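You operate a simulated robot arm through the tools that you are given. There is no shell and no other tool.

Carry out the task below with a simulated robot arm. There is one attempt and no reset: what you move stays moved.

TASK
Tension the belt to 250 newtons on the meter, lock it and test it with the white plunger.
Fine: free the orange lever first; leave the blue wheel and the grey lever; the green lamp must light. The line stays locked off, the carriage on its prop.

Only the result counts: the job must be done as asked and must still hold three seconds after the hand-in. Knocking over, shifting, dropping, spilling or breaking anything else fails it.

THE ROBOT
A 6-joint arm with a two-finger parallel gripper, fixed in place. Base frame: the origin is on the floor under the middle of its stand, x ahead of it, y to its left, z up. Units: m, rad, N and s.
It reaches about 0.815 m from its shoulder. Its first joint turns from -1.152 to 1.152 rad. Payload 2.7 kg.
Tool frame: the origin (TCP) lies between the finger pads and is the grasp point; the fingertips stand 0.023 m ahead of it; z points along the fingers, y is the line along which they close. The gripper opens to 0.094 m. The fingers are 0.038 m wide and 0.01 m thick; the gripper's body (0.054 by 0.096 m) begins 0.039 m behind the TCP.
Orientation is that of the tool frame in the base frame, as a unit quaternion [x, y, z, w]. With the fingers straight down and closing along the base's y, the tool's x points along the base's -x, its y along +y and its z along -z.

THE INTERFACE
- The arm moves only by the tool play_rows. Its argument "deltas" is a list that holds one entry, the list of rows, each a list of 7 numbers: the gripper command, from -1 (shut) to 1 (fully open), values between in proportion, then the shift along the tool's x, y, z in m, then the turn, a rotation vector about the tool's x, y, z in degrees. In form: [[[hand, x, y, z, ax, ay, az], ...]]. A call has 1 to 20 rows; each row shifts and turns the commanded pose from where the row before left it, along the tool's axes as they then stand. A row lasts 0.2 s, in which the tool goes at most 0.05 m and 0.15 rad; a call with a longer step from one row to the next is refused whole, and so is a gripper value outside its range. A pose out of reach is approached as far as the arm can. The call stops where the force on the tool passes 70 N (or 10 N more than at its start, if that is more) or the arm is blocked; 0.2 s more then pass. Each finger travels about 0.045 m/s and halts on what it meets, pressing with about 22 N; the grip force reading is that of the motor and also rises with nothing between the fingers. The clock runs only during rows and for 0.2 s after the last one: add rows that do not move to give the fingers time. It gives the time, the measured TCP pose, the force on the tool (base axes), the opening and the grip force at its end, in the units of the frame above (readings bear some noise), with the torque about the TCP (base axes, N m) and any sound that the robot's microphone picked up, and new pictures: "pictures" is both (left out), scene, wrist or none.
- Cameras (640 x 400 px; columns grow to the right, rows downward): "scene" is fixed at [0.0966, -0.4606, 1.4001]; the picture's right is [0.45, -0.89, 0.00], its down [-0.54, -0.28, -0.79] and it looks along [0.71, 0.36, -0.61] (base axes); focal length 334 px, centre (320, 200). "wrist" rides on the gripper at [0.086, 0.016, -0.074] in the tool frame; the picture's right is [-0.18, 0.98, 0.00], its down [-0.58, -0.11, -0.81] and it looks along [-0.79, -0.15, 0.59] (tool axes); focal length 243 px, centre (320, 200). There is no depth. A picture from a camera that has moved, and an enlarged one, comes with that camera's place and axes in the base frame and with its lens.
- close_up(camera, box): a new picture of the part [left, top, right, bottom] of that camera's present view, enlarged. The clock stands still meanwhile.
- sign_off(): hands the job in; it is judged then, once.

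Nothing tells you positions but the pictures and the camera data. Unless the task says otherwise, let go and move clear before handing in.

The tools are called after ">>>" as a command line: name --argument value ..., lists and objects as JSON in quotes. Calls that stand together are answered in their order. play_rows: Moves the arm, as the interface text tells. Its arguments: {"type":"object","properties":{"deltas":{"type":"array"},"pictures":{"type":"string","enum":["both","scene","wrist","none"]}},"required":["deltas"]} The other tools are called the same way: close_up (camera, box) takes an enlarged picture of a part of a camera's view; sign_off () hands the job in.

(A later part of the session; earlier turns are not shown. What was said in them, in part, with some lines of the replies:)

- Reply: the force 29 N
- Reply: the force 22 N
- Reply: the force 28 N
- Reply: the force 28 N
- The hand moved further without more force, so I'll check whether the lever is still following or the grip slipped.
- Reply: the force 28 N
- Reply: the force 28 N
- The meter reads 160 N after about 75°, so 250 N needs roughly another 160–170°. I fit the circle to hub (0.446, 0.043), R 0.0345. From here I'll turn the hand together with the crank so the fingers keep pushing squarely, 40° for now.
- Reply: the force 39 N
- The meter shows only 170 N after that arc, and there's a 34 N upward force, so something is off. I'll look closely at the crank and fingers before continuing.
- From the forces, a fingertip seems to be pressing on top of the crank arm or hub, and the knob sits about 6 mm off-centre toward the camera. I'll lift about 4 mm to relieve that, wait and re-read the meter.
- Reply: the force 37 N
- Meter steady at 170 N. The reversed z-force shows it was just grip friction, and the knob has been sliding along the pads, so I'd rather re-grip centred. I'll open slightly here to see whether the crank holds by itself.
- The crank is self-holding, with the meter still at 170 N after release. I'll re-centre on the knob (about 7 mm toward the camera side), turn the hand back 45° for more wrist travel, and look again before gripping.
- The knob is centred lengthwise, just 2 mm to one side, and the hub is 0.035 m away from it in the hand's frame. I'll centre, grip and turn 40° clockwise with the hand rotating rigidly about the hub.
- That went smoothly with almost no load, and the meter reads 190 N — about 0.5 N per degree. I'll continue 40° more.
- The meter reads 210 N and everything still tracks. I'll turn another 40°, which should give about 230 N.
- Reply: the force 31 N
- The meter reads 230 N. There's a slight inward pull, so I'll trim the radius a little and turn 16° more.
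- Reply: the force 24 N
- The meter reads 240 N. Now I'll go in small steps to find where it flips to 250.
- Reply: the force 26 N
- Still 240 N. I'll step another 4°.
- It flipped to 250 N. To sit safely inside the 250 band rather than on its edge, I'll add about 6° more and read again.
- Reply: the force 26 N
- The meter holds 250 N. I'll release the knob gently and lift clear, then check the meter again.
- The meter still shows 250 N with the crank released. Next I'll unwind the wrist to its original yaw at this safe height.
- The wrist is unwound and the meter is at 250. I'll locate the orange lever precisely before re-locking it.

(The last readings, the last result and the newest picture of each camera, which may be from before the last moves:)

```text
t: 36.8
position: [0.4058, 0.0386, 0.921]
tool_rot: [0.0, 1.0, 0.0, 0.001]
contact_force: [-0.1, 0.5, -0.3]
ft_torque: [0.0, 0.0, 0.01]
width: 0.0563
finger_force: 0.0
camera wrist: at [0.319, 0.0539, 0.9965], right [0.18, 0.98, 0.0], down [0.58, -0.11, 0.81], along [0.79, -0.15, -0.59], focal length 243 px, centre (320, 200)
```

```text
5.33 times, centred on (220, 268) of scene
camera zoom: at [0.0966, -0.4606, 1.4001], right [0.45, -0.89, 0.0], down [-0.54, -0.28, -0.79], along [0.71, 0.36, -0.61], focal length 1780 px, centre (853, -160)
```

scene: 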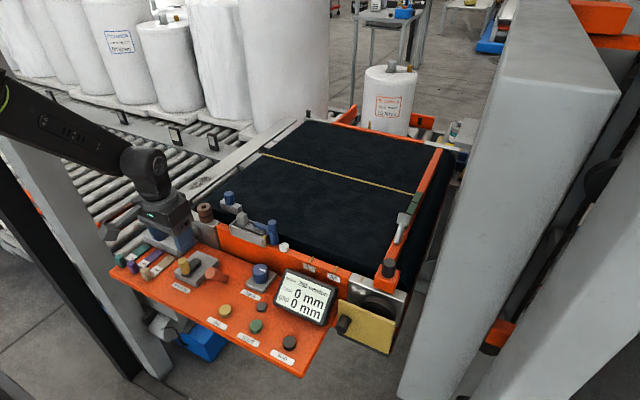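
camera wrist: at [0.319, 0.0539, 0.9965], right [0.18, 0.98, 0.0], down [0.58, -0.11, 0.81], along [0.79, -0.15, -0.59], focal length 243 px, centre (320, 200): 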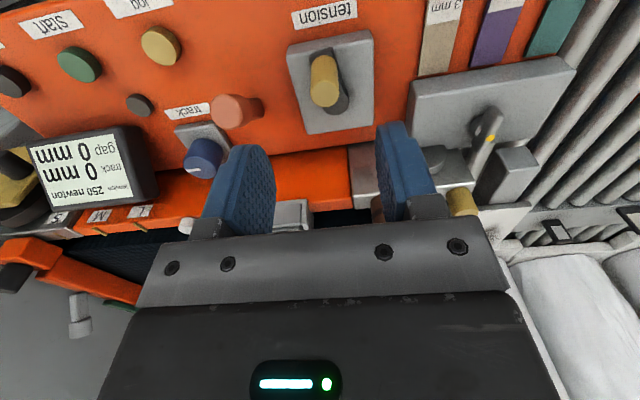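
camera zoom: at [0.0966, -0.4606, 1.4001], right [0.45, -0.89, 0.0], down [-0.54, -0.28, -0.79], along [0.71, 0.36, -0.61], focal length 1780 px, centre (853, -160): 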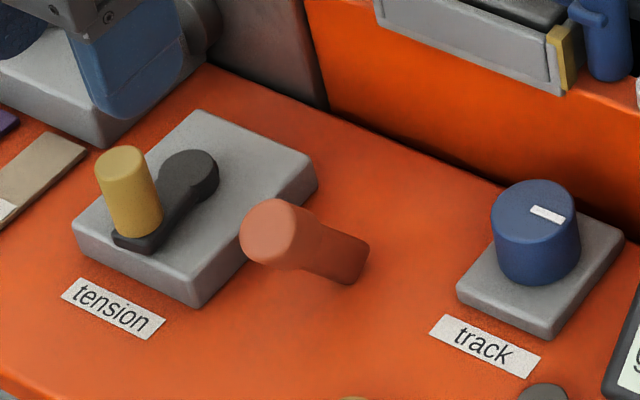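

The lever's end is at about (0.411, -0.035, 0.836), leaning 31° toward me. I'll move over it and lower the fingers around its head.

>>> play_rows --deltas '[[[0.2, -0.0062, -0.0362, 0, 0, 0, 0], [0.2, -0.0061, -0.0363, 0, 0, 0, 0], [0.2, 0, 0, 0.03, 0, 0, 0], [0.2, 0, 0, 0.03, 0, 0, 0], [0.2, 0, 0, 0.02, 0, 0, 0], [0.2, 0, 0, 0.012, 0, 0, 0], [0.2, 0, 0, 0, 0, 0, 0]]]'

>>> close_up --camera "wrist" --box '[200, 40, 440, 240]'

```text
t: 38.4
position: [0.4188, -0.0343, 0.8304]
tool_rot: [0.0, 1.0, 0.0, 0.002]
contact_force: [1.1, 0.8, 0.3]
ft_torque: [-0.05, 0.0, -0.02]
width: 0.0563
finger_force: 0.1
camera wrist: at [0.3314, -0.0188, 0.9049], right [0.18, 0.98, 0.0], down [0.58, -0.11, 0.81], along [0.79, -0.15, -0.59], focal length 243 px, centre (320, 200)
```

scene: 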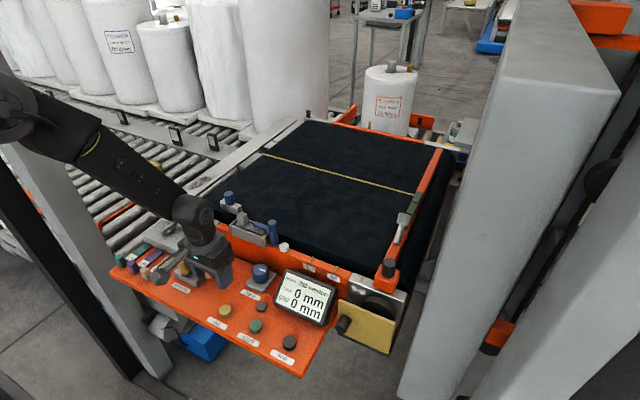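
wrist: 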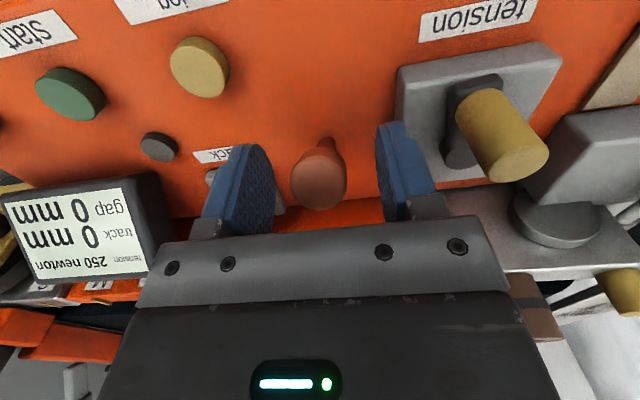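

```text
2.00 times, centred on (320, 140) of wrist
camera zoom: at [0.3314, -0.0188, 0.9049], right [0.18, 0.98, 0.0], down [0.58, -0.11, 0.81], along [0.79, -0.15, -0.59], focal length 485 px, centre (320, 320)
```

zoom: 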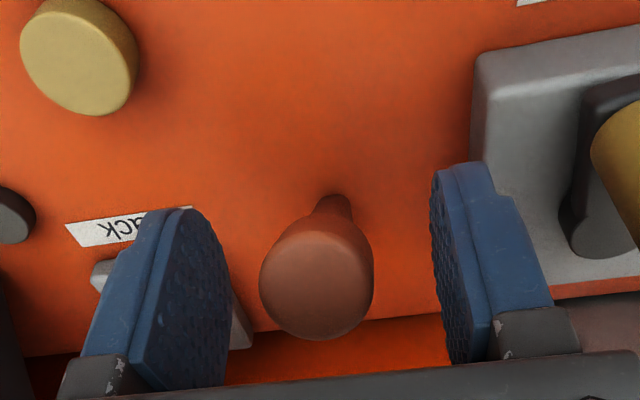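

The head is centred between the fingers. I'll close and then swing the lever back toward +x along its arc, the first half now.

>>> play_rows --deltas '[[[-1, 0, -0.0005, 0, 0, 0, 0], [-1, 0, 0, 0, 0, 0, 0], [-1, 0, 0, 0, 0, 0, 0], [-1, 0, 0, 0, 0, 0, 0], [-1, -0.0087, 0, -0.0041, 0, 0, 0], [-1, -0.0091, 0, -0.0027, 0, 0, 0], [-1, 0, 0, 0, 0, 0, 0]]]'

```text
t: 40.0
position: [0.433, -0.0366, 0.8356]
tool_rot: [0.001, 1.0, 0.0, -0.006]
contact_force: [-17.8, 11.1, -7.8]
ft_torque: [0.39, 1.21, 0.11]
width: 0.0256
finger_force: 45.6
camera wrist: at [0.347, -0.0188, 0.9108], right [0.19, 0.98, 0.0], down [0.59, -0.11, 0.8], along [0.79, -0.15, -0.6], focal length 243 px, centre (320, 200)
```

scene: 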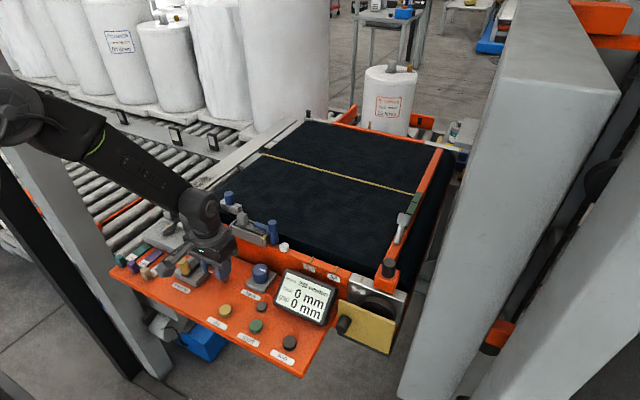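
wrist: 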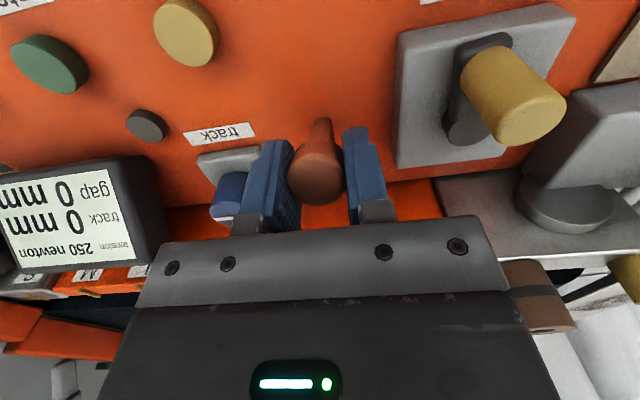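

The lever follows. I'll continue the arc past upright.

>>> play_rows --deltas '[[[-1, -0.0094, 0.0005, -0.0015, 0, 0, 0], [-1, -0.0096, 0, -0.0002, 0, 0, 0], [-1, -0.0095, 0, 0.0012, 0, 0, 0], [-1, 0, 0, 0, 0, 0, 0]]]'

```text
t: 41.0
position: [0.4623, -0.0353, 0.8378]
tool_rot: [0.0, 1.0, -0.001, -0.003]
contact_force: [-18.4, 8.7, 11.5]
ft_torque: [0.47, 1.35, -0.04]
width: 0.0255
finger_force: 44.8
camera wrist: at [0.377, -0.0188, 0.9126], right [0.18, 0.98, 0.0], down [0.59, -0.11, 0.8], along [0.79, -0.15, -0.6], focal length 243 px, centre (320, 200)
```

scene: 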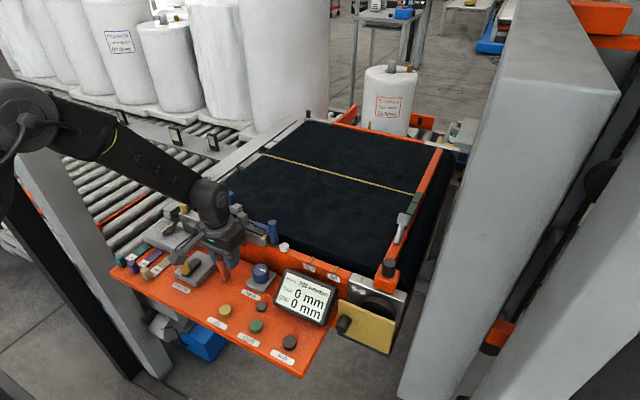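
wrist: 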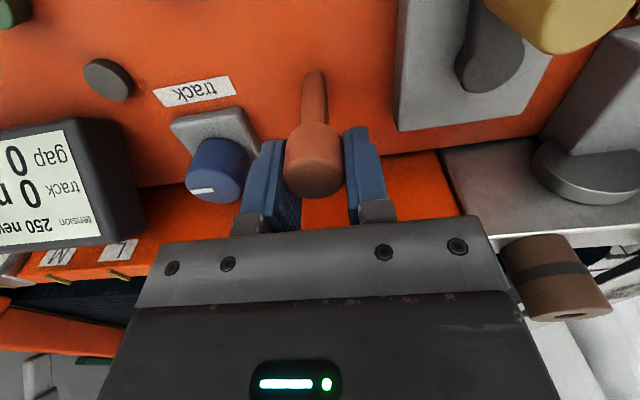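

The lever is past upright with steady resistance. I'll finish the arc to its original lean.

>>> play_rows --deltas '[[[-1, -0.0092, 0, 0.0024, 0, 0, 0], [-1, -0.0088, 0, 0.0038, 0, 0, 0], [-1, -0.0052, 0, 0.0029, 0, 0, 0], [-1, 0, 0, 0, 0, 0, 0]]]'

>>> close_up --camera "wrist" --box '[200, 20, 440, 240]'

>>> close_up --camera "scene" --box '[260, 260, 350, 330]'

```text
t: 42.0
position: [0.4906, -0.0349, 0.8307]
tool_rot: [0.0, 1.0, -0.002, 0.006]
contact_force: [4.4, 2.7, 30.1]
ft_torque: [0.2, 0.95, -0.11]
width: 0.0253
finger_force: 44.8
camera wrist: at [0.4032, -0.0189, 0.9043], right [0.18, 0.98, 0.0], down [0.57, -0.11, 0.81], along [0.8, -0.15, -0.58], focal length 243 px, centre (320, 200)
```

scene: 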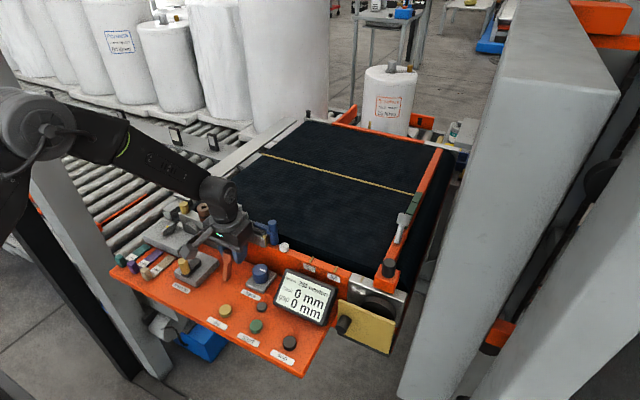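
wrist: 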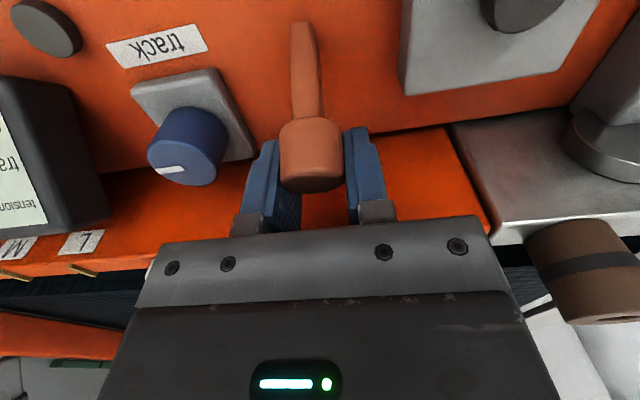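

```text
1.82 times, centred on (320, 130) of wrist
camera zoom: at [0.4032, -0.0189, 0.9043], right [0.18, 0.98, 0.0], down [0.57, -0.11, 0.81], along [0.8, -0.15, -0.58], focal length 441 px, centre (320, 327)
```

zoom: 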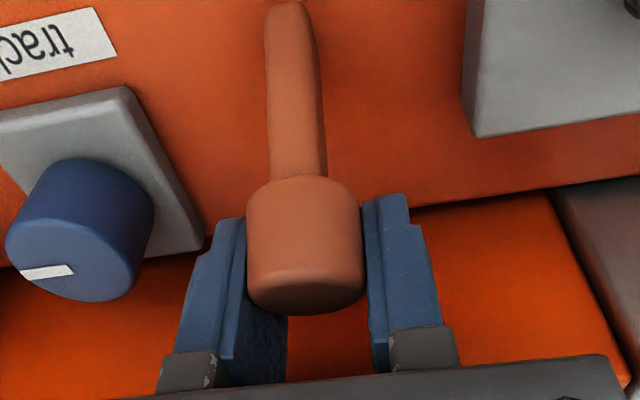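

```text
5.71 times, centred on (305, 295) of scene
camera zoom: at [0.0963, -0.4605, 1.4002], right [0.45, -0.89, 0.0], down [-0.54, -0.28, -0.79], along [0.71, 0.36, -0.61], focal length 1907 px, centre (406, -343)
```

zoom: 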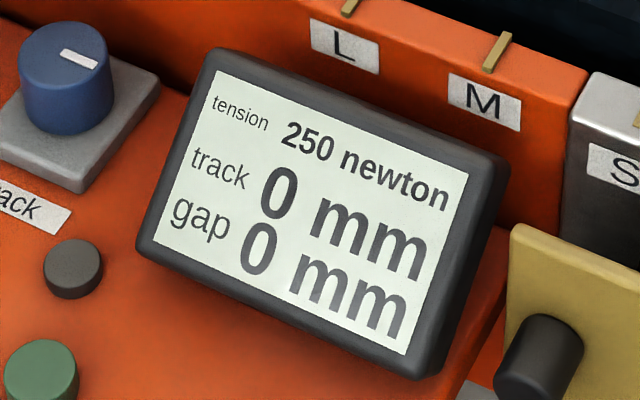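

The meter is still at 250 and the lever is back near its original lean. I'll nudge it a little further to be sure it's fully seated.

>>> play_rows --deltas '[[[-1, -0.004, 0, 0.001, 0, 0, 0], [-1, -0.003, 0, 0.001, 0, 0, 0], [-1, 0, 0, 0, 0, 0, 0]]]'

>>> close_up --camera "wrist" --box '[200, 20, 440, 240]'

```text
t: 42.8
position: [0.4914, -0.0356, 0.8263]
tool_rot: [0.0, 1.0, 0.001, -0.001]
contact_force: [-28.6, -3.3, 41.4]
ft_torque: [0.29, -0.78, 0.14]
width: 0.0257
finger_force: 45.1
camera wrist: at [0.4063, -0.0188, 0.9029], right [0.19, 0.98, 0.0], down [0.58, -0.11, 0.81], along [0.79, -0.15, -0.59], focal length 243 px, centre (320, 200)
```

scene: 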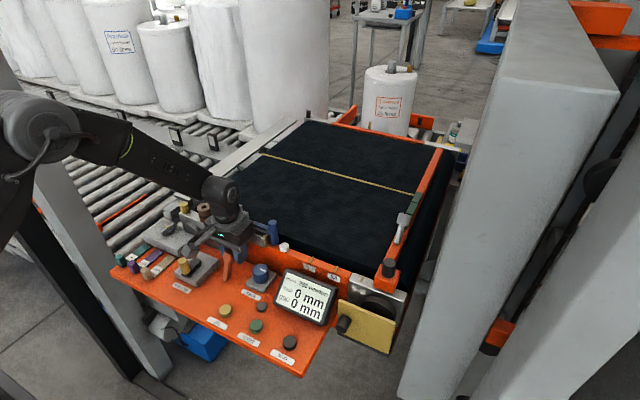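
wrist: 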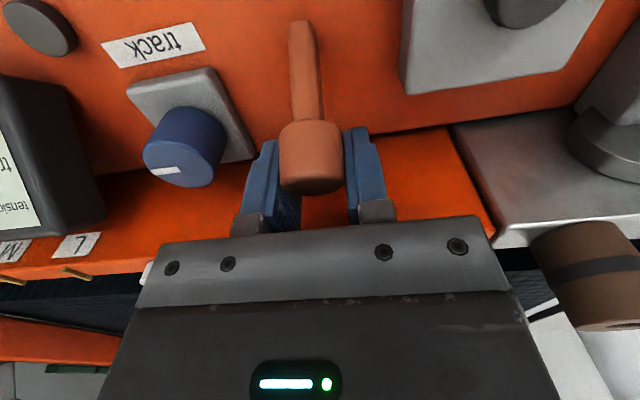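

```text
1.82 times, centred on (320, 130) of wrist
camera zoom: at [0.4063, -0.0188, 0.9029], right [0.19, 0.98, 0.0], down [0.58, -0.11, 0.81], along [0.79, -0.15, -0.59], focal length 441 px, centre (320, 327)
```

zoom: 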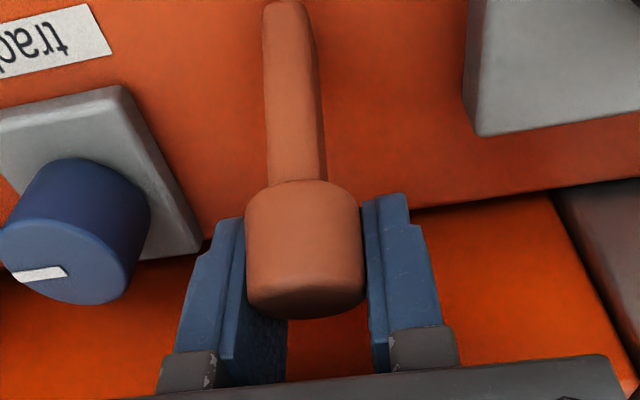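

Force rises sharply, so the lever is against its stop and locked. I'll relax the push, open, and lift clear.

>>> play_rows --deltas '[[[-1, 0.003, 0, -0.002, 0, 0, 0], [-0.5, 0, 0, 0, 0, 0, 0], [0.2, 0, 0, 0, 0, 0, 0], [0.2, 0, 0, 0, 0, 0, 0], [0.2, 0, 0, 0, 0, 0, 0], [0.2, 0, 0, -0.02, 0, 0, 0], [0.2, 0, 0, -0.03, 0, 0, 0], [0.2, 0, 0, -0.03, 0, 0, 0], [0.2, 0, 0, -0.03, 0, 0, 0], [0.2, 0, 0, 0, 0, 0, 0]]]'

>>> close_up --camera "scene" --box '[260, 260, 350, 330]'

>>> close_up --camera "scene" --box '[160, 200, 300, 305]'

>>> close_up --camera "wrist" --box '[200, 0, 440, 150]'

```text
t: 45.0
position: [0.4911, -0.0353, 0.9384]
tool_rot: [-0.001, 1.0, 0.001, 0.0]
contact_force: [1.1, -0.1, -0.7]
ft_torque: [-0.04, -0.01, -0.01]
width: 0.0564
finger_force: 0.0
camera wrist: at [0.4053, -0.0187, 1.0135], right [0.18, 0.98, 0.0], down [0.58, -0.11, 0.81], along [0.79, -0.15, -0.59], focal length 243 px, centre (320, 200)
```

scene: 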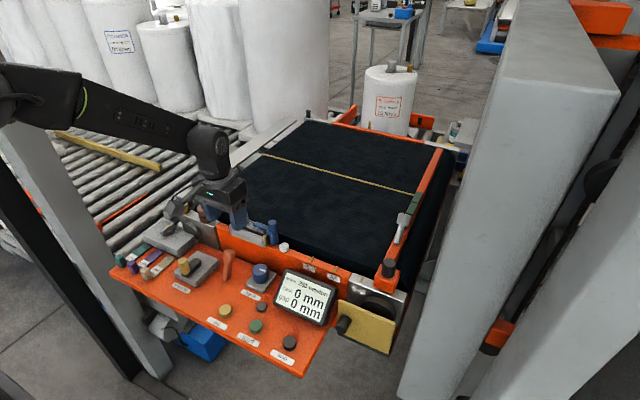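
wrist: 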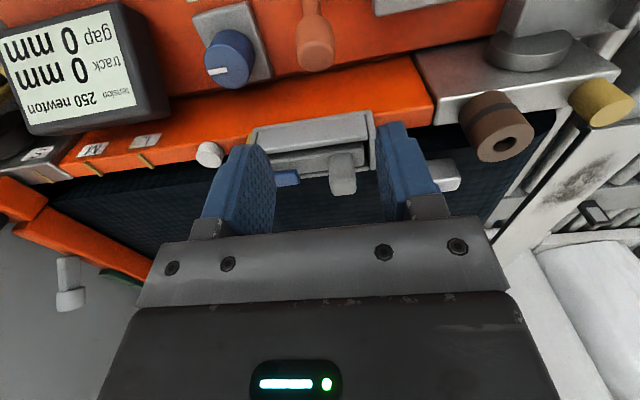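

```text
5.71 times, centred on (305, 295) of scene
camera zoom: at [0.0966, -0.4606, 1.4001], right [0.45, -0.89, 0.0], down [-0.54, -0.28, -0.79], along [0.71, 0.36, -0.61], focal length 1907 px, centre (406, -343)
```

zoom: 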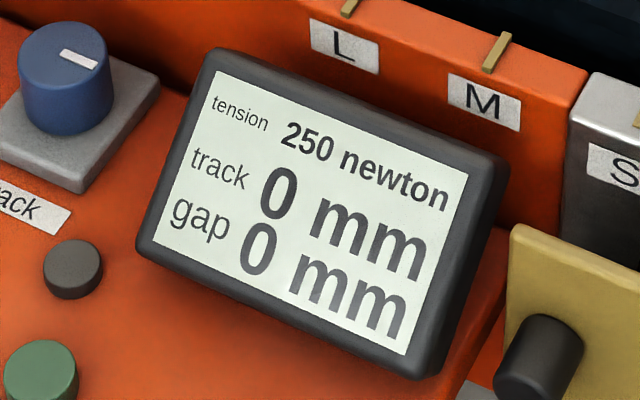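

```text
3.81 times, centred on (230, 252) of scene
camera zoom: at [0.0966, -0.4606, 1.4001], right [0.45, -0.89, 0.0], down [-0.54, -0.28, -0.79], along [0.71, 0.36, -0.61], focal length 1271 px, centre (663, 0)
```

zoom: 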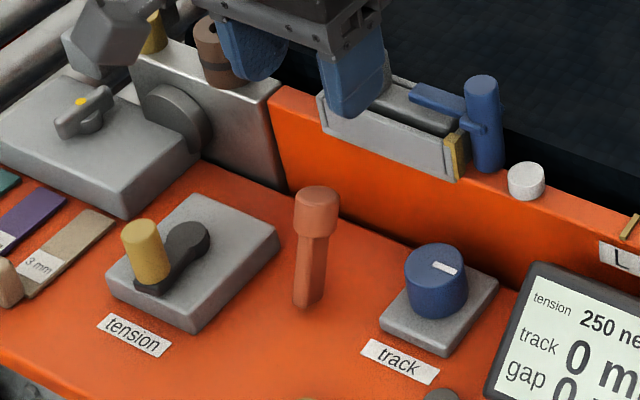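

```text
2.67 times, centred on (320, 75) of wrist
camera zoom: at [0.4053, -0.0187, 1.0135], right [0.18, 0.98, 0.0], down [0.58, -0.11, 0.81], along [0.79, -0.15, -0.59], focal length 647 px, centre (320, 533)
```

zoom: 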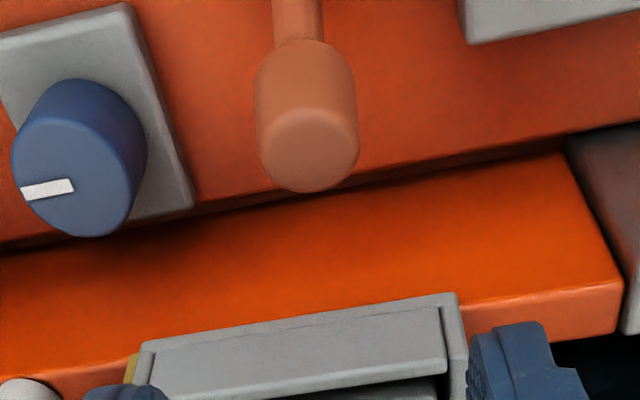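

The meter shows 250 N, but the lever now leans only about 20° versus 32° originally — the head slid in the grip near the end. I'll push it the rest of the way with closed fingers from behind. I'm moving into position first.

>>> play_rows --deltas '[[[-1, 0.0265, 0, 0, 0, 0, 0], [-1, 0.0265, 0, 0, 0, 0, 0], [-1, 0, 0, 0, 0, 0, 0], [-1, 0, 0, 0.03, 0, 0, 0], [-1, 0, 0, 0.03, 0, 0, 0], [-1, 0, 0, 0.03, 0, 0, 0], [-1, 0, 0, 0.02, 0, 0, 0], [-1, 0, 0, 0, 0, 0, 0]]]'

>>> close_up --camera "wrist" --box '[200, 20, 440, 240]'

```text
t: 46.8
position: [0.4388, -0.0358, 0.828]
tool_rot: [0.0, 1.0, 0.0, 0.0]
contact_force: [-0.1, -0.6, 0.6]
ft_torque: [0.01, 0.03, -0.01]
width: 0.0
finger_force: 21.7
camera wrist: at [0.3525, -0.0186, 0.9028], right [0.18, 0.98, 0.0], down [0.58, -0.11, 0.81], along [0.79, -0.15, -0.59], focal length 243 px, centre (320, 200)
```

scene: 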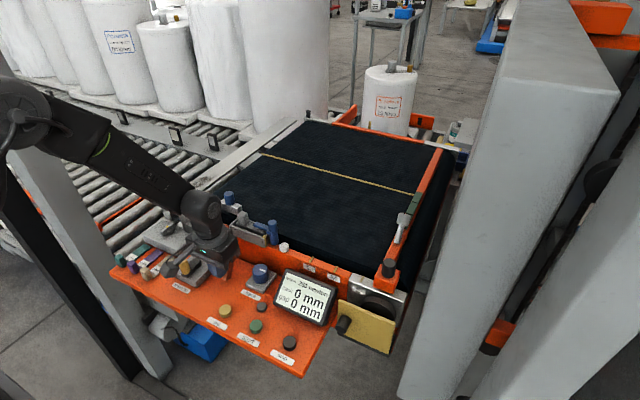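
wrist: 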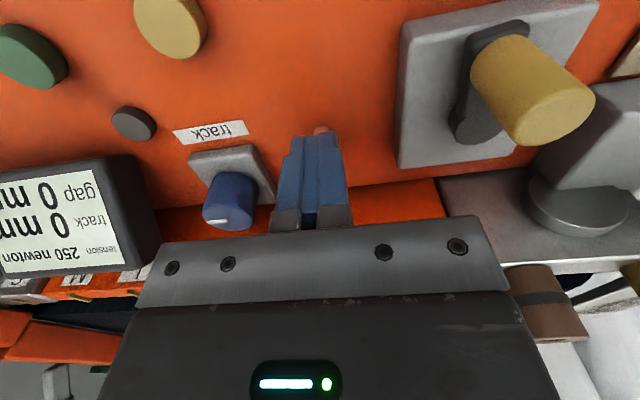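

```text
1.82 times, centred on (320, 130) of wrist
camera zoom: at [0.3525, -0.0186, 0.9028], right [0.18, 0.98, 0.0], down [0.58, -0.11, 0.81], along [0.79, -0.15, -0.59], focal length 441 px, centre (320, 327)
```

zoom: 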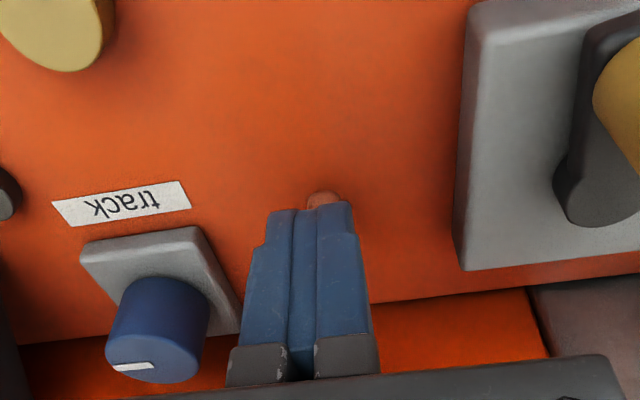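

The closed fingers are right behind the lever. I'll push +x in small steps and watch the force.

>>> play_rows --deltas '[[[-1, -0.004, 0, 0, 0, 0, 0], [-1, -0.004, 0, 0, 0, 0, 0], [-1, -0.003, 0, 0, 0, 0, 0], [-1, 0, 0, 0, 0, 0, 0]]]' --pictures "scene"

```text
t: 47.8
position: [0.4416, -0.036, 0.8279]
tool_rot: [0.0, 1.0, 0.0, -0.013]
contact_force: [-14.9, 1.9, 18.8]
ft_torque: [0.01, 0.01, 0.07]
width: 0.0
finger_force: 21.7
stopped in row 4: the force on the tool passed its limit at 71 N (the readings are from after the stop); the commanded pose is now the measured one
```

scene: 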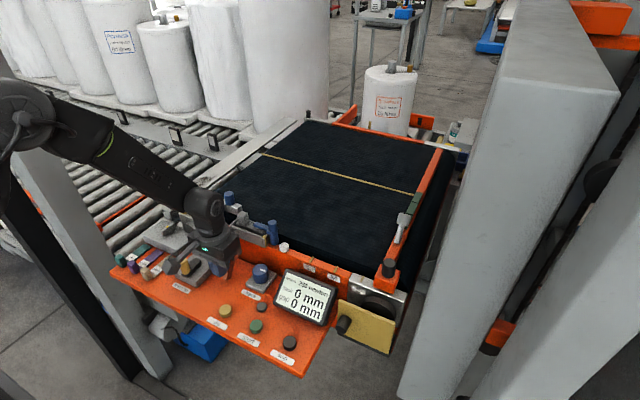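

The force limit tripped with the fingertip low on the stalk, where leverage is poor, and the lever hardly moved. I'll back off, raise so I push on the head itself, and check the lever's angle meanwhile.

>>> play_rows --deltas '[[[-1, 0.006, 0, 0, 0, 0, 0], [-1, 0.004, 0, -0.02, 0, 0, 0], [-1, 0, 0, -0.007, 0, 0, 0], [-1, 0, 0, 0, 0, 0, 0]]]'

>>> close_up --camera "scene" --box '[170, 215, 290, 305]'

>>> close_up --camera "wrist" --box '[200, 20, 440, 240]'

```text
t: 48.8
position: [0.4336, -0.0346, 0.8538]
tool_rot: [0.001, 1.0, 0.001, -0.011]
contact_force: [-0.4, -0.5, -1.1]
ft_torque: [-0.01, 0.01, -0.01]
width: 0.0003
finger_force: 22.4
camera wrist: at [0.3494, -0.0183, 0.9316], right [0.19, 0.98, 0.0], down [0.6, -0.11, 0.79], along [0.78, -0.15, -0.61], focal length 243 px, centre (320, 200)
```

scene: 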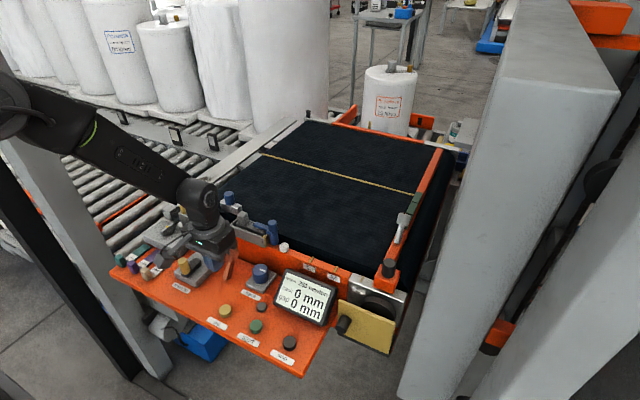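
wrist: 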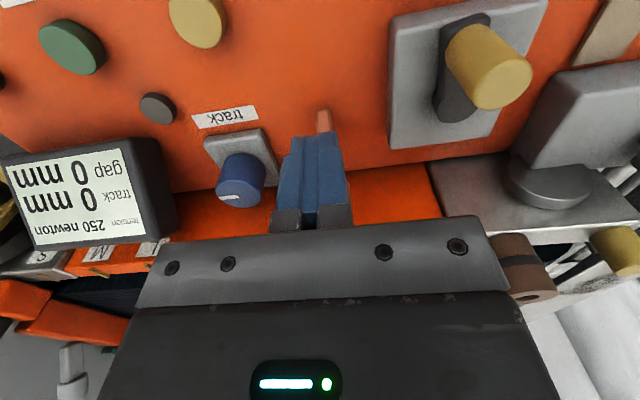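

```text
4.44 times, centred on (230, 260) of scene
camera zoom: at [0.0966, -0.4606, 1.4001], right [0.45, -0.89, 0.0], down [-0.54, -0.28, -0.79], along [0.71, 0.36, -0.61], focal length 1483 px, centre (720, -67)
```

zoom: 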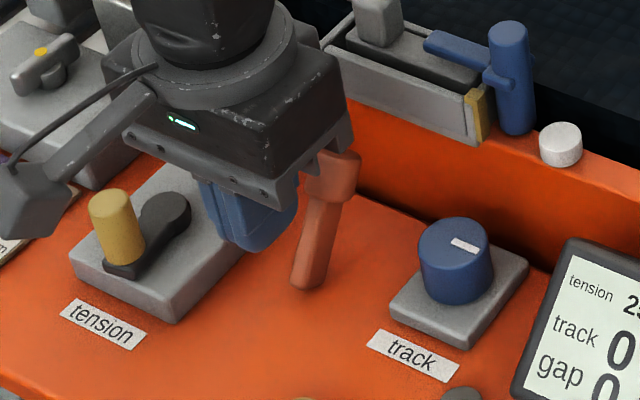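

```text
1.82 times, centred on (320, 130) of wrist
camera zoom: at [0.3494, -0.0183, 0.9316], right [0.19, 0.98, 0.0], down [0.6, -0.11, 0.79], along [0.78, -0.15, -0.61], focal length 441 px, centre (320, 327)
```

zoom: 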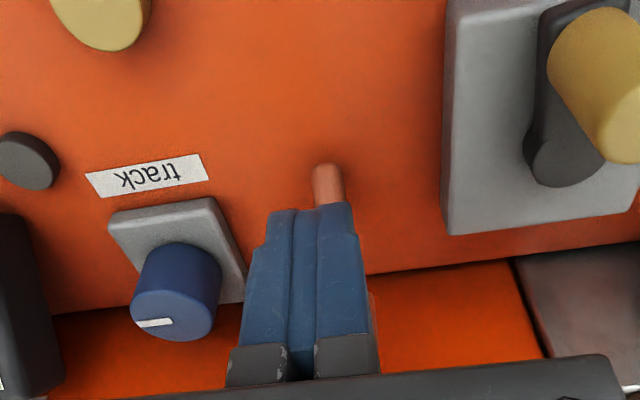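

That push did seat the lever: its head is back at the original 32° lean. Now I'll lift, move toward the white plunger, straighten the small tilt and view it.

>>> play_rows --deltas '[[[-1, 0.004, 0, -0.03, 0, 0, 0], [-1, 0, 0, -0.03, 0, -1.26, 0], [-1, 0, 0, -0.03, 0, 0, 0], [-1, 0, 0, -0.03, 0, 0, 0], [-1, -0.014, -0.0295, 0, 0, 0, 0], [-1, -0.014, -0.0295, 0, 0, 0, 0], [-1, -0.014, -0.0295, 0, 0, 0, 0], [-1, -0.014, -0.0295, 0, 0, 0, 0], [-1, 0, 0, 0, 0, 0, 0]]]'

>>> close_up --camera "scene" --box '[170, 215, 290, 305]'

>>> close_up --camera "wrist" --box '[240, 60, 440, 200]'

>>> close_up --camera "scene" --box '[240, 200, 350, 330]'

```text
t: 50.8
position: [0.488, -0.1549, 0.9734]
tool_rot: [0.0, 1.0, 0.0, -0.001]
contact_force: [0.7, -0.1, 0.2]
ft_torque: [0.02, -0.01, 0.01]
width: 0.0
finger_force: 21.6
camera wrist: at [0.4011, -0.1378, 1.0493], right [0.19, 0.98, 0.0], down [0.58, -0.11, 0.81], along [0.79, -0.15, -0.59], focal length 243 px, centre (320, 200)
```

scene: 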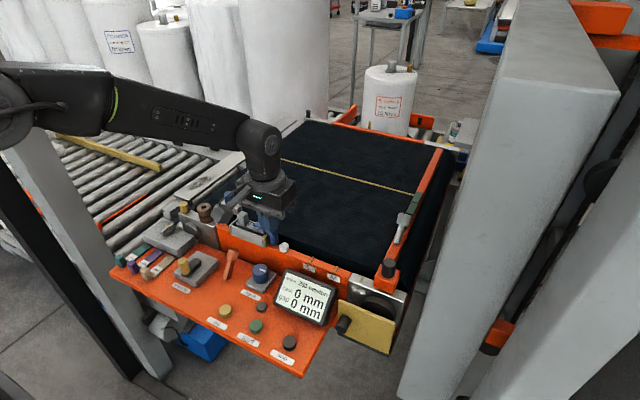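
wrist: 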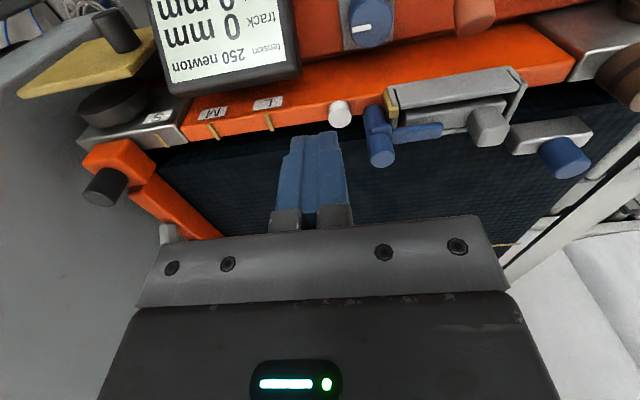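

```text
4.44 times, centred on (230, 260) of scene
camera zoom: at [0.0966, -0.4606, 1.4001], right [0.45, -0.89, 0.0], down [-0.54, -0.28, -0.79], along [0.71, 0.36, -0.61], focal length 1483 px, centre (720, -67)
```

zoom: 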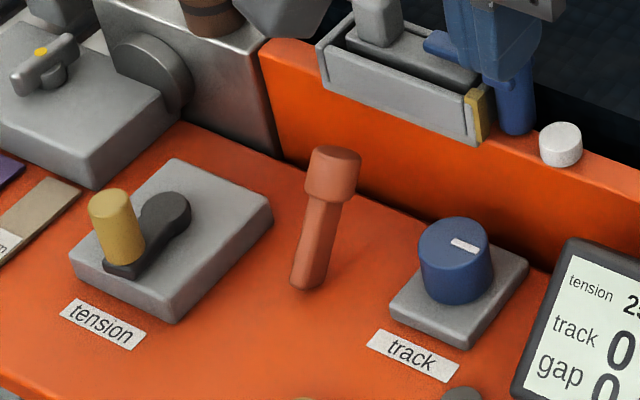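

```text
2.86 times, centred on (340, 130) of wrist
camera zoom: at [0.4011, -0.1378, 1.0493], right [0.19, 0.98, 0.0], down [0.58, -0.11, 0.81], along [0.79, -0.15, -0.59], focal length 693 px, centre (263, 400)
```

zoom: 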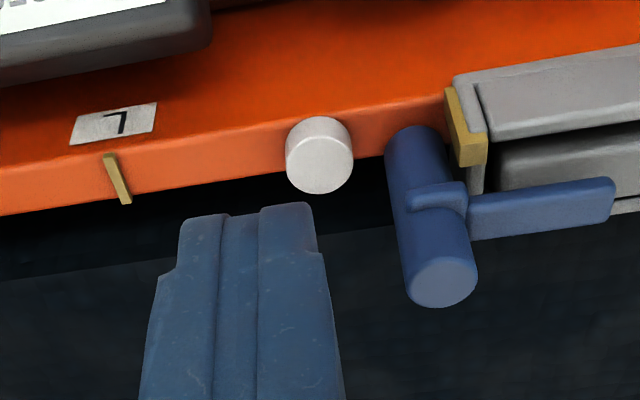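

```text
3.08 times, centred on (295, 265) of scene
camera zoom: at [0.0966, -0.4606, 1.4001], right [0.45, -0.89, 0.0], down [-0.54, -0.28, -0.79], along [0.71, 0.36, -0.61], focal length 1027 px, centre (397, 0)
```

zoom: 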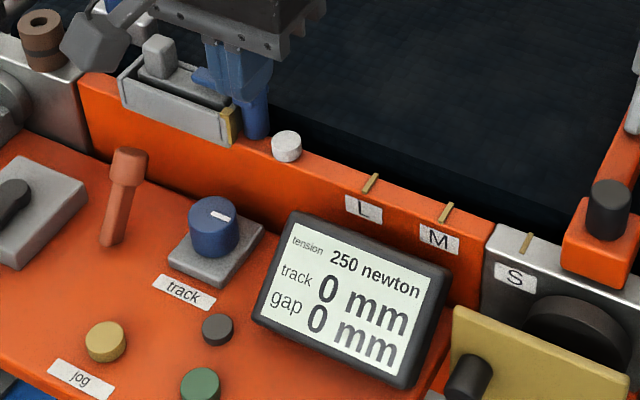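

The lever is fully seated and the meter reads 250. I place the white plunger at about (0.540, -0.145), top 0.853, with the blue handle close by at (0.547, -0.113) and up to z 0.907. I'll yaw the hand -90° so its narrow side faces the handle, and stop above the plunger offset toward -y.

>>> play_rows --deltas '[[[-1, 0, 0, 0, 0, 0, -8.2], [-1, 0, 0, 0, 0, 0, -8.2], [-1, 0, 0, 0, 0, 0, -8.2], [-1, 0, 0, 0, 0, 0, -8.2], [-1, 0, 0, 0, 0, 0, -8.2], [-1, 0, 0, 0, 0, 0, -8.2], [-1, 0, 0, 0, 0, 0, -8.2], [-1, 0, 0, 0, 0, 0, -8.2], [-1, 0, 0, 0, 0, 0, -8.2], [-1, 0, 0, 0, 0, 0, -8.2], [-1, 0, 0, 0, 0, 0, -8], [-1, 0, -0.0175, 0, 0, 0, 0], [-1, 0, -0.0175, 0, 0, 0, 0], [-1, 0, -0.017, 0, 0, 0, 0], [-1, 0, 0, 0.03, 0, 0, 0], [-1, 0, 0, 0.03, 0, 0, 0], [-1, 0, 0, 0, 0, 0, 0]]]'

>>> close_up --camera "wrist" --box '[220, 60, 420, 220]'

>>> close_up --camera "scene" --box '[220, 180, 340, 280]'

```text
t: 54.4
position: [0.5399, -0.1534, 0.914]
tool_rot: [-0.706, 0.708, 0.0, 0.0]
contact_force: [-0.1, 0.1, 0.4]
ft_torque: [0.0, 0.02, 0.04]
width: 0.0
finger_force: 21.6
camera wrist: at [0.5228, -0.2391, 0.9887], right [-0.98, 0.19, 0.0], down [0.11, 0.58, 0.81], along [0.15, 0.79, -0.59], focal length 243 px, centre (320, 200)
```

scene: 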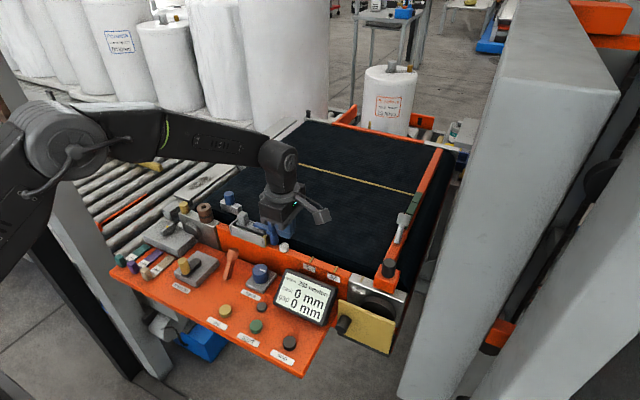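
wrist: 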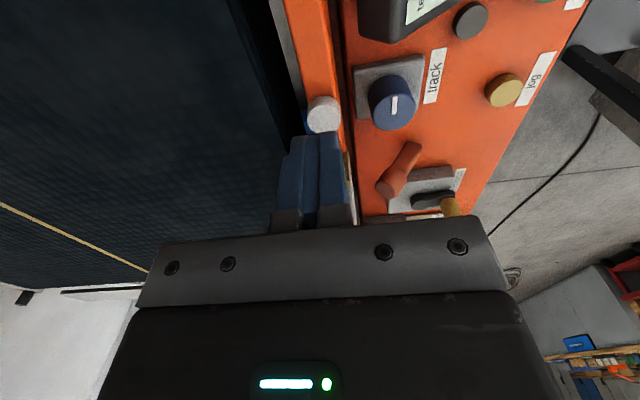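

```text
2.50 times, centred on (320, 140) of wrist
camera zoom: at [0.5228, -0.2391, 0.9887], right [-0.98, 0.19, 0.0], down [0.11, 0.58, 0.81], along [0.15, 0.79, -0.59], focal length 606 px, centre (320, 350)
```

zoom: 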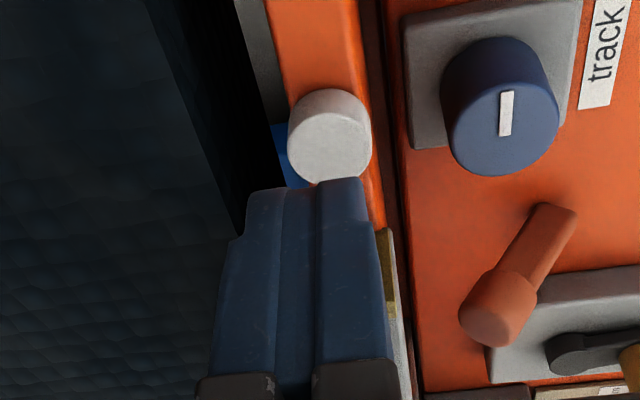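

```text
4.00 times, centred on (280, 230) of scene
camera zoom: at [0.0966, -0.4606, 1.4001], right [0.45, -0.89, 0.0], down [-0.54, -0.28, -0.79], along [0.71, 0.36, -0.61], focal length 1335 px, centre (480, 80)
```

zoom: 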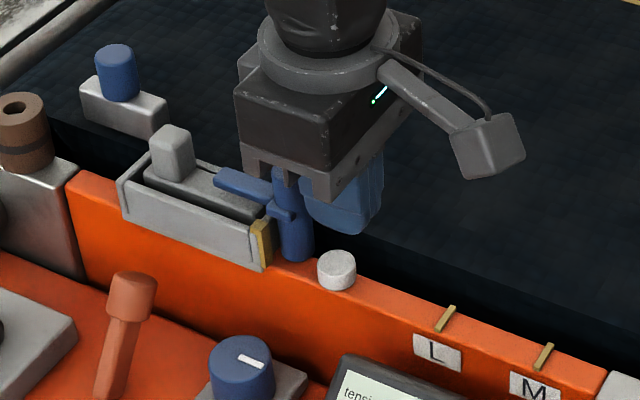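

The fingers are above the plunger, still clear of the handle. I'll shift 2.5 mm further from the handle and descend to just above the plunger's top.

>>> play_rows --deltas '[[[-1, 0.0025, 0.001, 0.01, 0, 0, 0], [-1, 0, 0, 0.015, 0, 0, 0], [-1, 0, 0, 0.008, 0, 0, 0], [-1, 0, 0, 0, 0, 0, 0]]]'

>>> close_up --camera "scene" --box '[220, 180, 340, 280]'

>>> close_up --camera "wrist" --box '[220, 60, 420, 220]'

```text
t: 55.4
position: [0.5378, -0.1568, 0.8799]
tool_rot: [-0.706, 0.708, 0.001, 0.0]
contact_force: [-0.2, 0.1, -0.5]
ft_torque: [0.04, 0.02, 0.0]
width: 0.0
finger_force: 21.8
camera wrist: at [0.5221, -0.2422, 0.956], right [-0.98, 0.19, 0.0], down [0.11, 0.58, 0.81], along [0.15, 0.79, -0.59], focal length 243 px, centre (320, 200)
```

scene: 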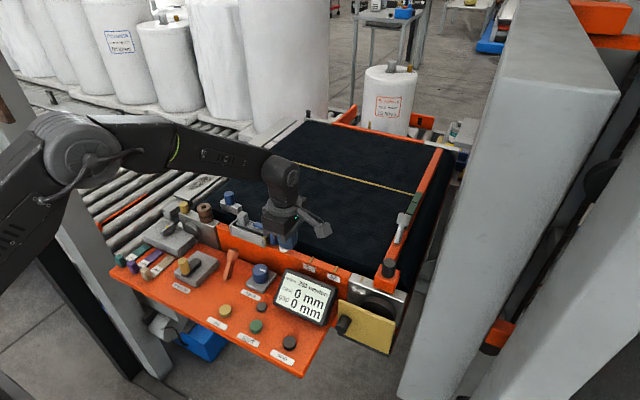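
wrist: 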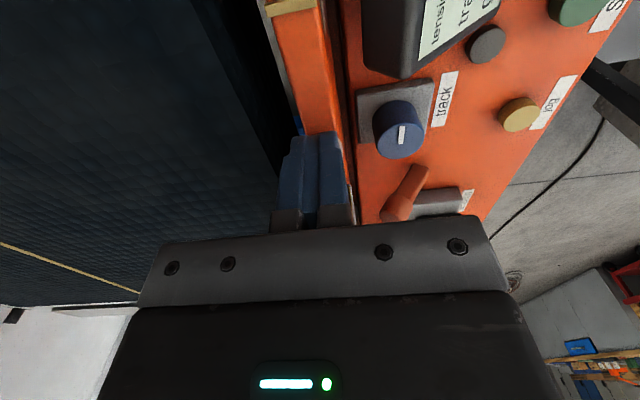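

```text
4.00 times, centred on (280, 230) of scene
camera zoom: at [0.0966, -0.4606, 1.4001], right [0.45, -0.89, 0.0], down [-0.54, -0.28, -0.79], along [0.71, 0.36, -0.61], focal length 1335 px, centre (480, 80)
```

zoom: 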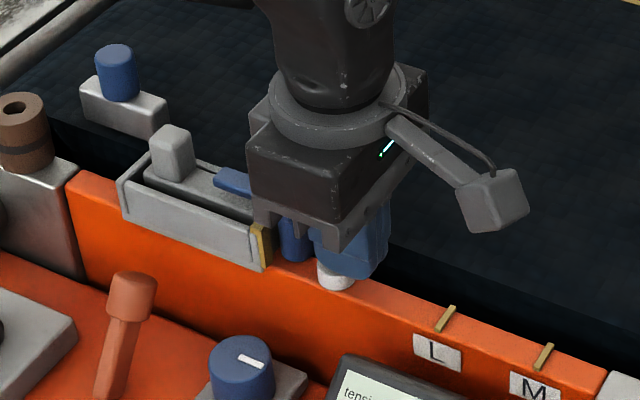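

```text
2.50 times, centred on (320, 140) of wrist
camera zoom: at [0.5221, -0.2422, 0.956], right [-0.98, 0.19, 0.0], down [0.11, 0.58, 0.81], along [0.15, 0.79, -0.59], focal length 606 px, centre (320, 350)
```

zoom: 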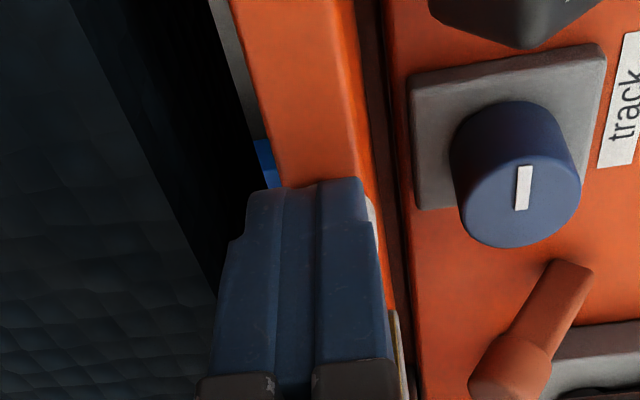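

The tips are about 4–5 mm above the plunger. I'll press down in small steps and watch force and lamp.

>>> play_rows --deltas '[[[-1, 0, 0, 0.003, 0, 0, 0], [-1, 0, 0, 0.002, 0, 0, 0], [-1, 0, 0, 0.002, 0, 0, 0], [-1, 0, 0, 0.002, 0, 0, 0], [-1, 0, 0, 0, 0, 0, 0]]]'

>>> close_up --camera "scene" --box '[220, 200, 340, 340]'

```text
t: 56.6
position: [0.5383, -0.1548, 0.8719]
tool_rot: [-0.706, 0.708, 0.0, 0.001]
contact_force: [0.7, -2.0, 3.3]
ft_torque: [-0.01, 0.01, -0.06]
width: 0.0
finger_force: 22.4
heard: click
camera wrist: at [0.522, -0.2419, 0.9476], right [-0.98, 0.19, 0.0], down [0.11, 0.58, 0.81], along [0.15, 0.79, -0.59], focal length 243 px, centre (320, 200)
```

scene: 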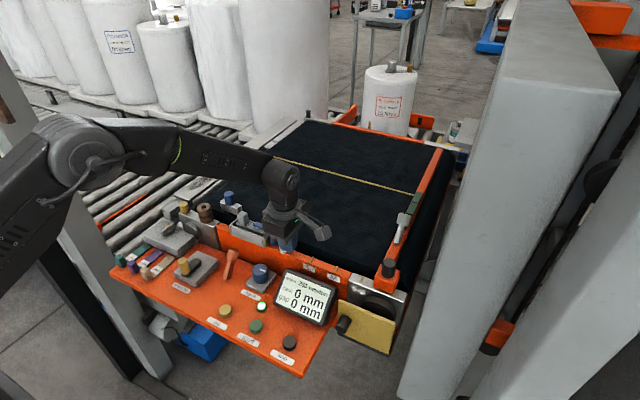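
wrist: 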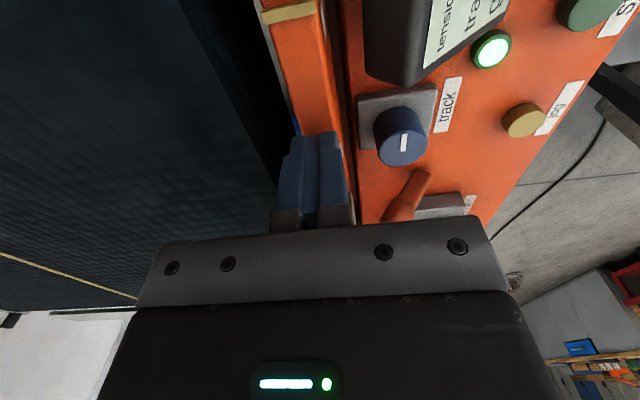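

```text
2.86 times, centred on (280, 270) of scene
camera zoom: at [0.0966, -0.4606, 1.4001], right [0.45, -0.89, 0.0], down [-0.54, -0.28, -0.79], along [0.71, 0.36, -0.61], focal length 953 px, centre (434, 0)
```

zoom: 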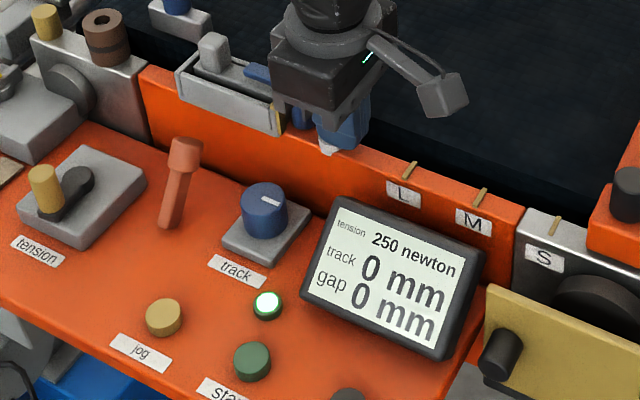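

There was a click, and the lamp is lit green with the meter at 250. I'll lift straight up off the plunger and check that the lamp stays on.

>>> play_rows --deltas '[[[-1, 0, 0, -0.005, 0, 0, 0], [-1, 0, 0, -0.015, 0, 0, 0], [-1, 0, 0, -0.03, 0, 0, 0], [-1, 0, 0, -0.03, 0, 0, 0], [-1, 0, 0, -0.03, 0, 0, 0], [-1, 0, 0, 0, 0, 0, 0]]]'

>>> close_up --camera "scene" --box '[220, 200, 340, 340]'

```text
t: 58.0
position: [0.5364, -0.156, 0.9813]
tool_rot: [-0.707, 0.708, 0.0, 0.0]
contact_force: [-0.1, -0.4, -0.4]
ft_torque: [-0.01, 0.02, 0.0]
width: 0.0001
finger_force: 22.4
camera wrist: at [0.5217, -0.2421, 1.0571], right [-0.98, 0.19, 0.0], down [0.11, 0.58, 0.81], along [0.15, 0.79, -0.59], focal length 243 px, centre (320, 200)
```

scene: 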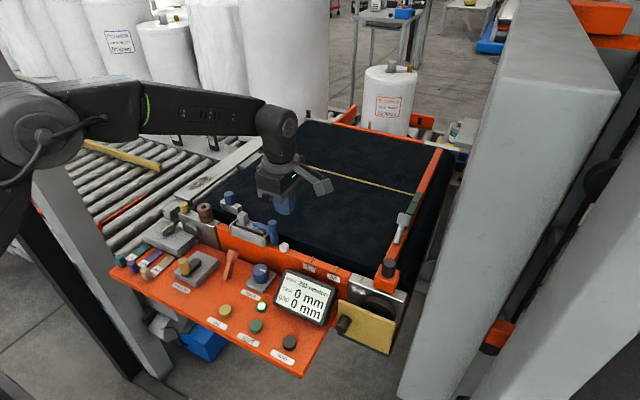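
wrist: 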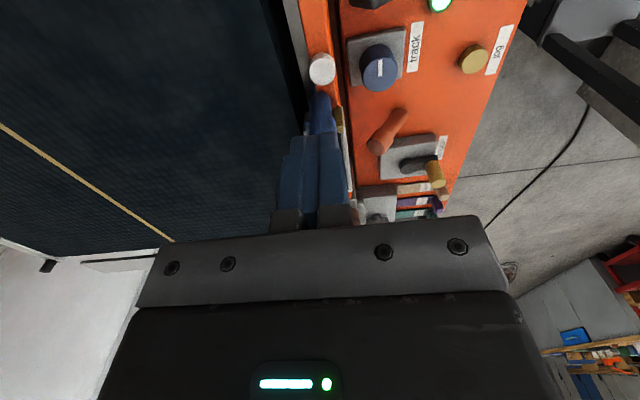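

```text
2.86 times, centred on (280, 270) of scene
camera zoom: at [0.0966, -0.4606, 1.4001], right [0.45, -0.89, 0.0], down [-0.54, -0.28, -0.79], along [0.71, 0.36, -0.61], focal length 953 px, centre (434, 0)
```

zoom: 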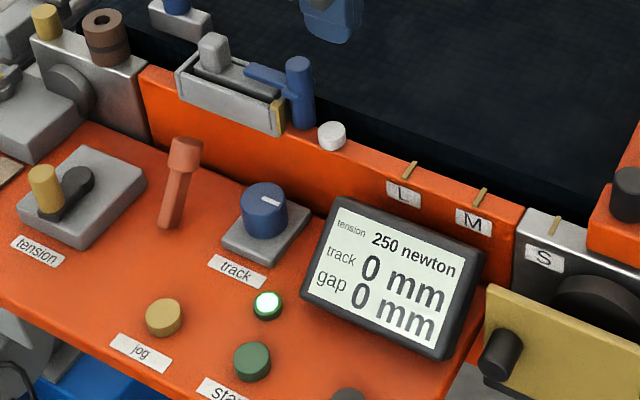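

The lamp stays green and the meter is at 250. I'll withdraw the arm up and away and wait a moment for a last check.

>>> play_rows --deltas '[[[-1, 0, 0, -0.04, 0, 0, 0], [-1, 0, 0, -0.04, 0, 0, 0], [-1, 0, 0.04, -0.02, 0, 0, 0], [-1, 0, 0.04, 0, 0, 0, 0], [-1, 0, 0.04, 0, 0, 0, 0], [-1, 0, 0.03, 0, 0, 0, 0], [-1, 0, 0, 0, 0, 0, 0], [-1, 0, 0, 0, 0, 0, 0], [-1, 0, 0, 0, 0, 0, 0], [-1, 0, 0, 0, 0, 0, 0], [-1, 0, 0, 0, 0, 0, 0], [-1, 0, 0, 0, 0, 0, 0], [-1, 0, 0, 0, 0, 0, 0], [-1, 0, 0, 0, 0, 0, 0]]]'

>>> close_up --camera "scene" --box '[220, 200, 340, 340]'

>>> close_up --camera "scene" --box '[100, 180, 300, 305]'

```text
t: 61.0
position: [0.3882, -0.1554, 1.0817]
tool_rot: [-0.707, 0.708, 0.0, 0.0]
contact_force: [-0.3, 0.7, -0.7]
ft_torque: [-0.03, 0.01, -0.03]
width: 0.0
finger_force: 21.8
camera wrist: at [0.3715, -0.2417, 1.1572], right [-0.98, 0.19, 0.0], down [0.11, 0.58, 0.81], along [0.15, 0.79, -0.59], focal length 243 px, centre (320, 200)
```

scene: 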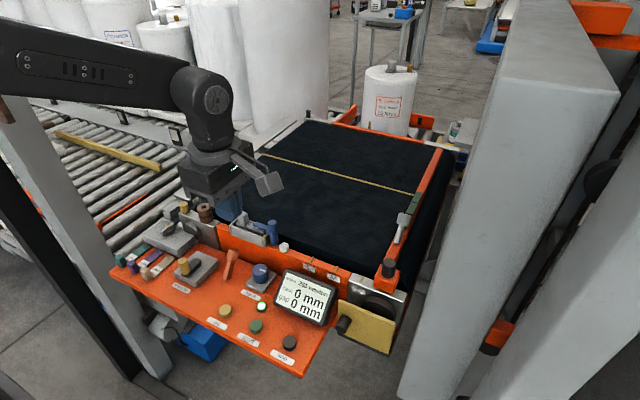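
wrist: 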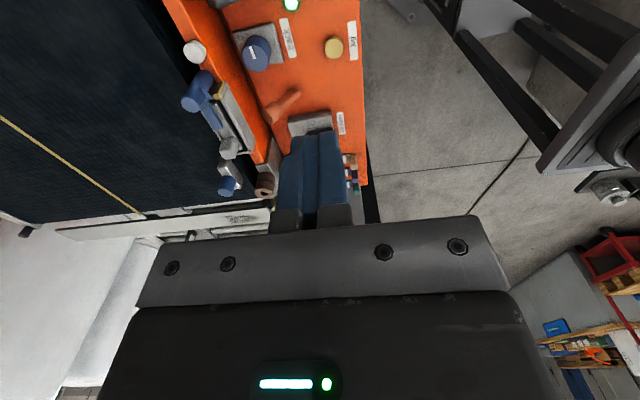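

```text
2.86 times, centred on (280, 270) of scene
camera zoom: at [0.0966, -0.4606, 1.4001], right [0.45, -0.89, 0.0], down [-0.54, -0.28, -0.79], along [0.71, 0.36, -0.61], focal length 953 px, centre (434, 0)
```

zoom: 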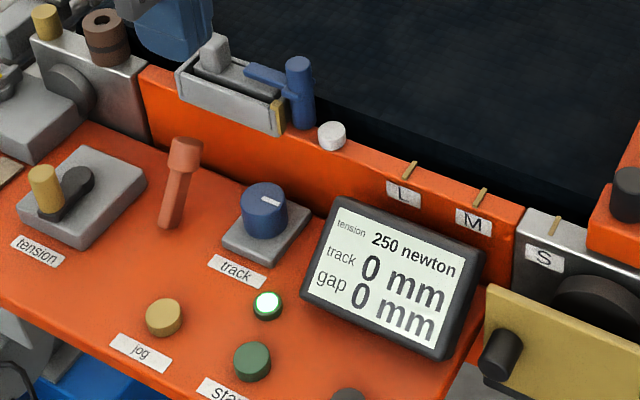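

```text
3.20 times, centred on (200, 242) of scene
camera zoom: at [0.0966, -0.4606, 1.4001], right [0.45, -0.89, 0.0], down [-0.54, -0.28, -0.79], along [0.71, 0.36, -0.61], focal length 1068 px, centre (704, 64)
```

zoom: 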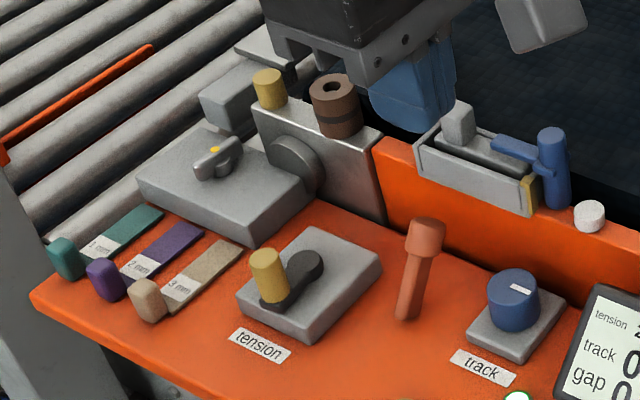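

The meter reads 250 N and the orange lever is back at its original locked lean. The green lamp is lit, and the blue wheel, isolator, latch and other items look unchanged. The arm is clear, so I'm handing the job in.

>>> sign_off

```text
The job is handed in.
```

The belt is tensioned to 250 N on the meter and locked. I tested it with the white plunger: it clicked, the green lamp lit, and the lamp was still on several seconds later when I handed in.

- **Orange lever:** I freed it first, then locked it again after tensioning. It stuck about 12° short of its original lean at first, so I pushed it home with closed fingers. That push briefly reached 71 N and tripped the force limit.
- **Meter reading:** every reading I saw was a multiple of 10 N, so the meter seems to show 10 N steps. I turned about 6° past the point where it flipped to 250 so it wouldn't sit on the edge, and it stayed at 250 through locking and the test.
- **Left alone:** I did not touch the blue wheel, the grey lever or the switch that locks off the line, or anything on the carriage. They look unchanged in the final pictures.

The arm is raised and clear of the panel.
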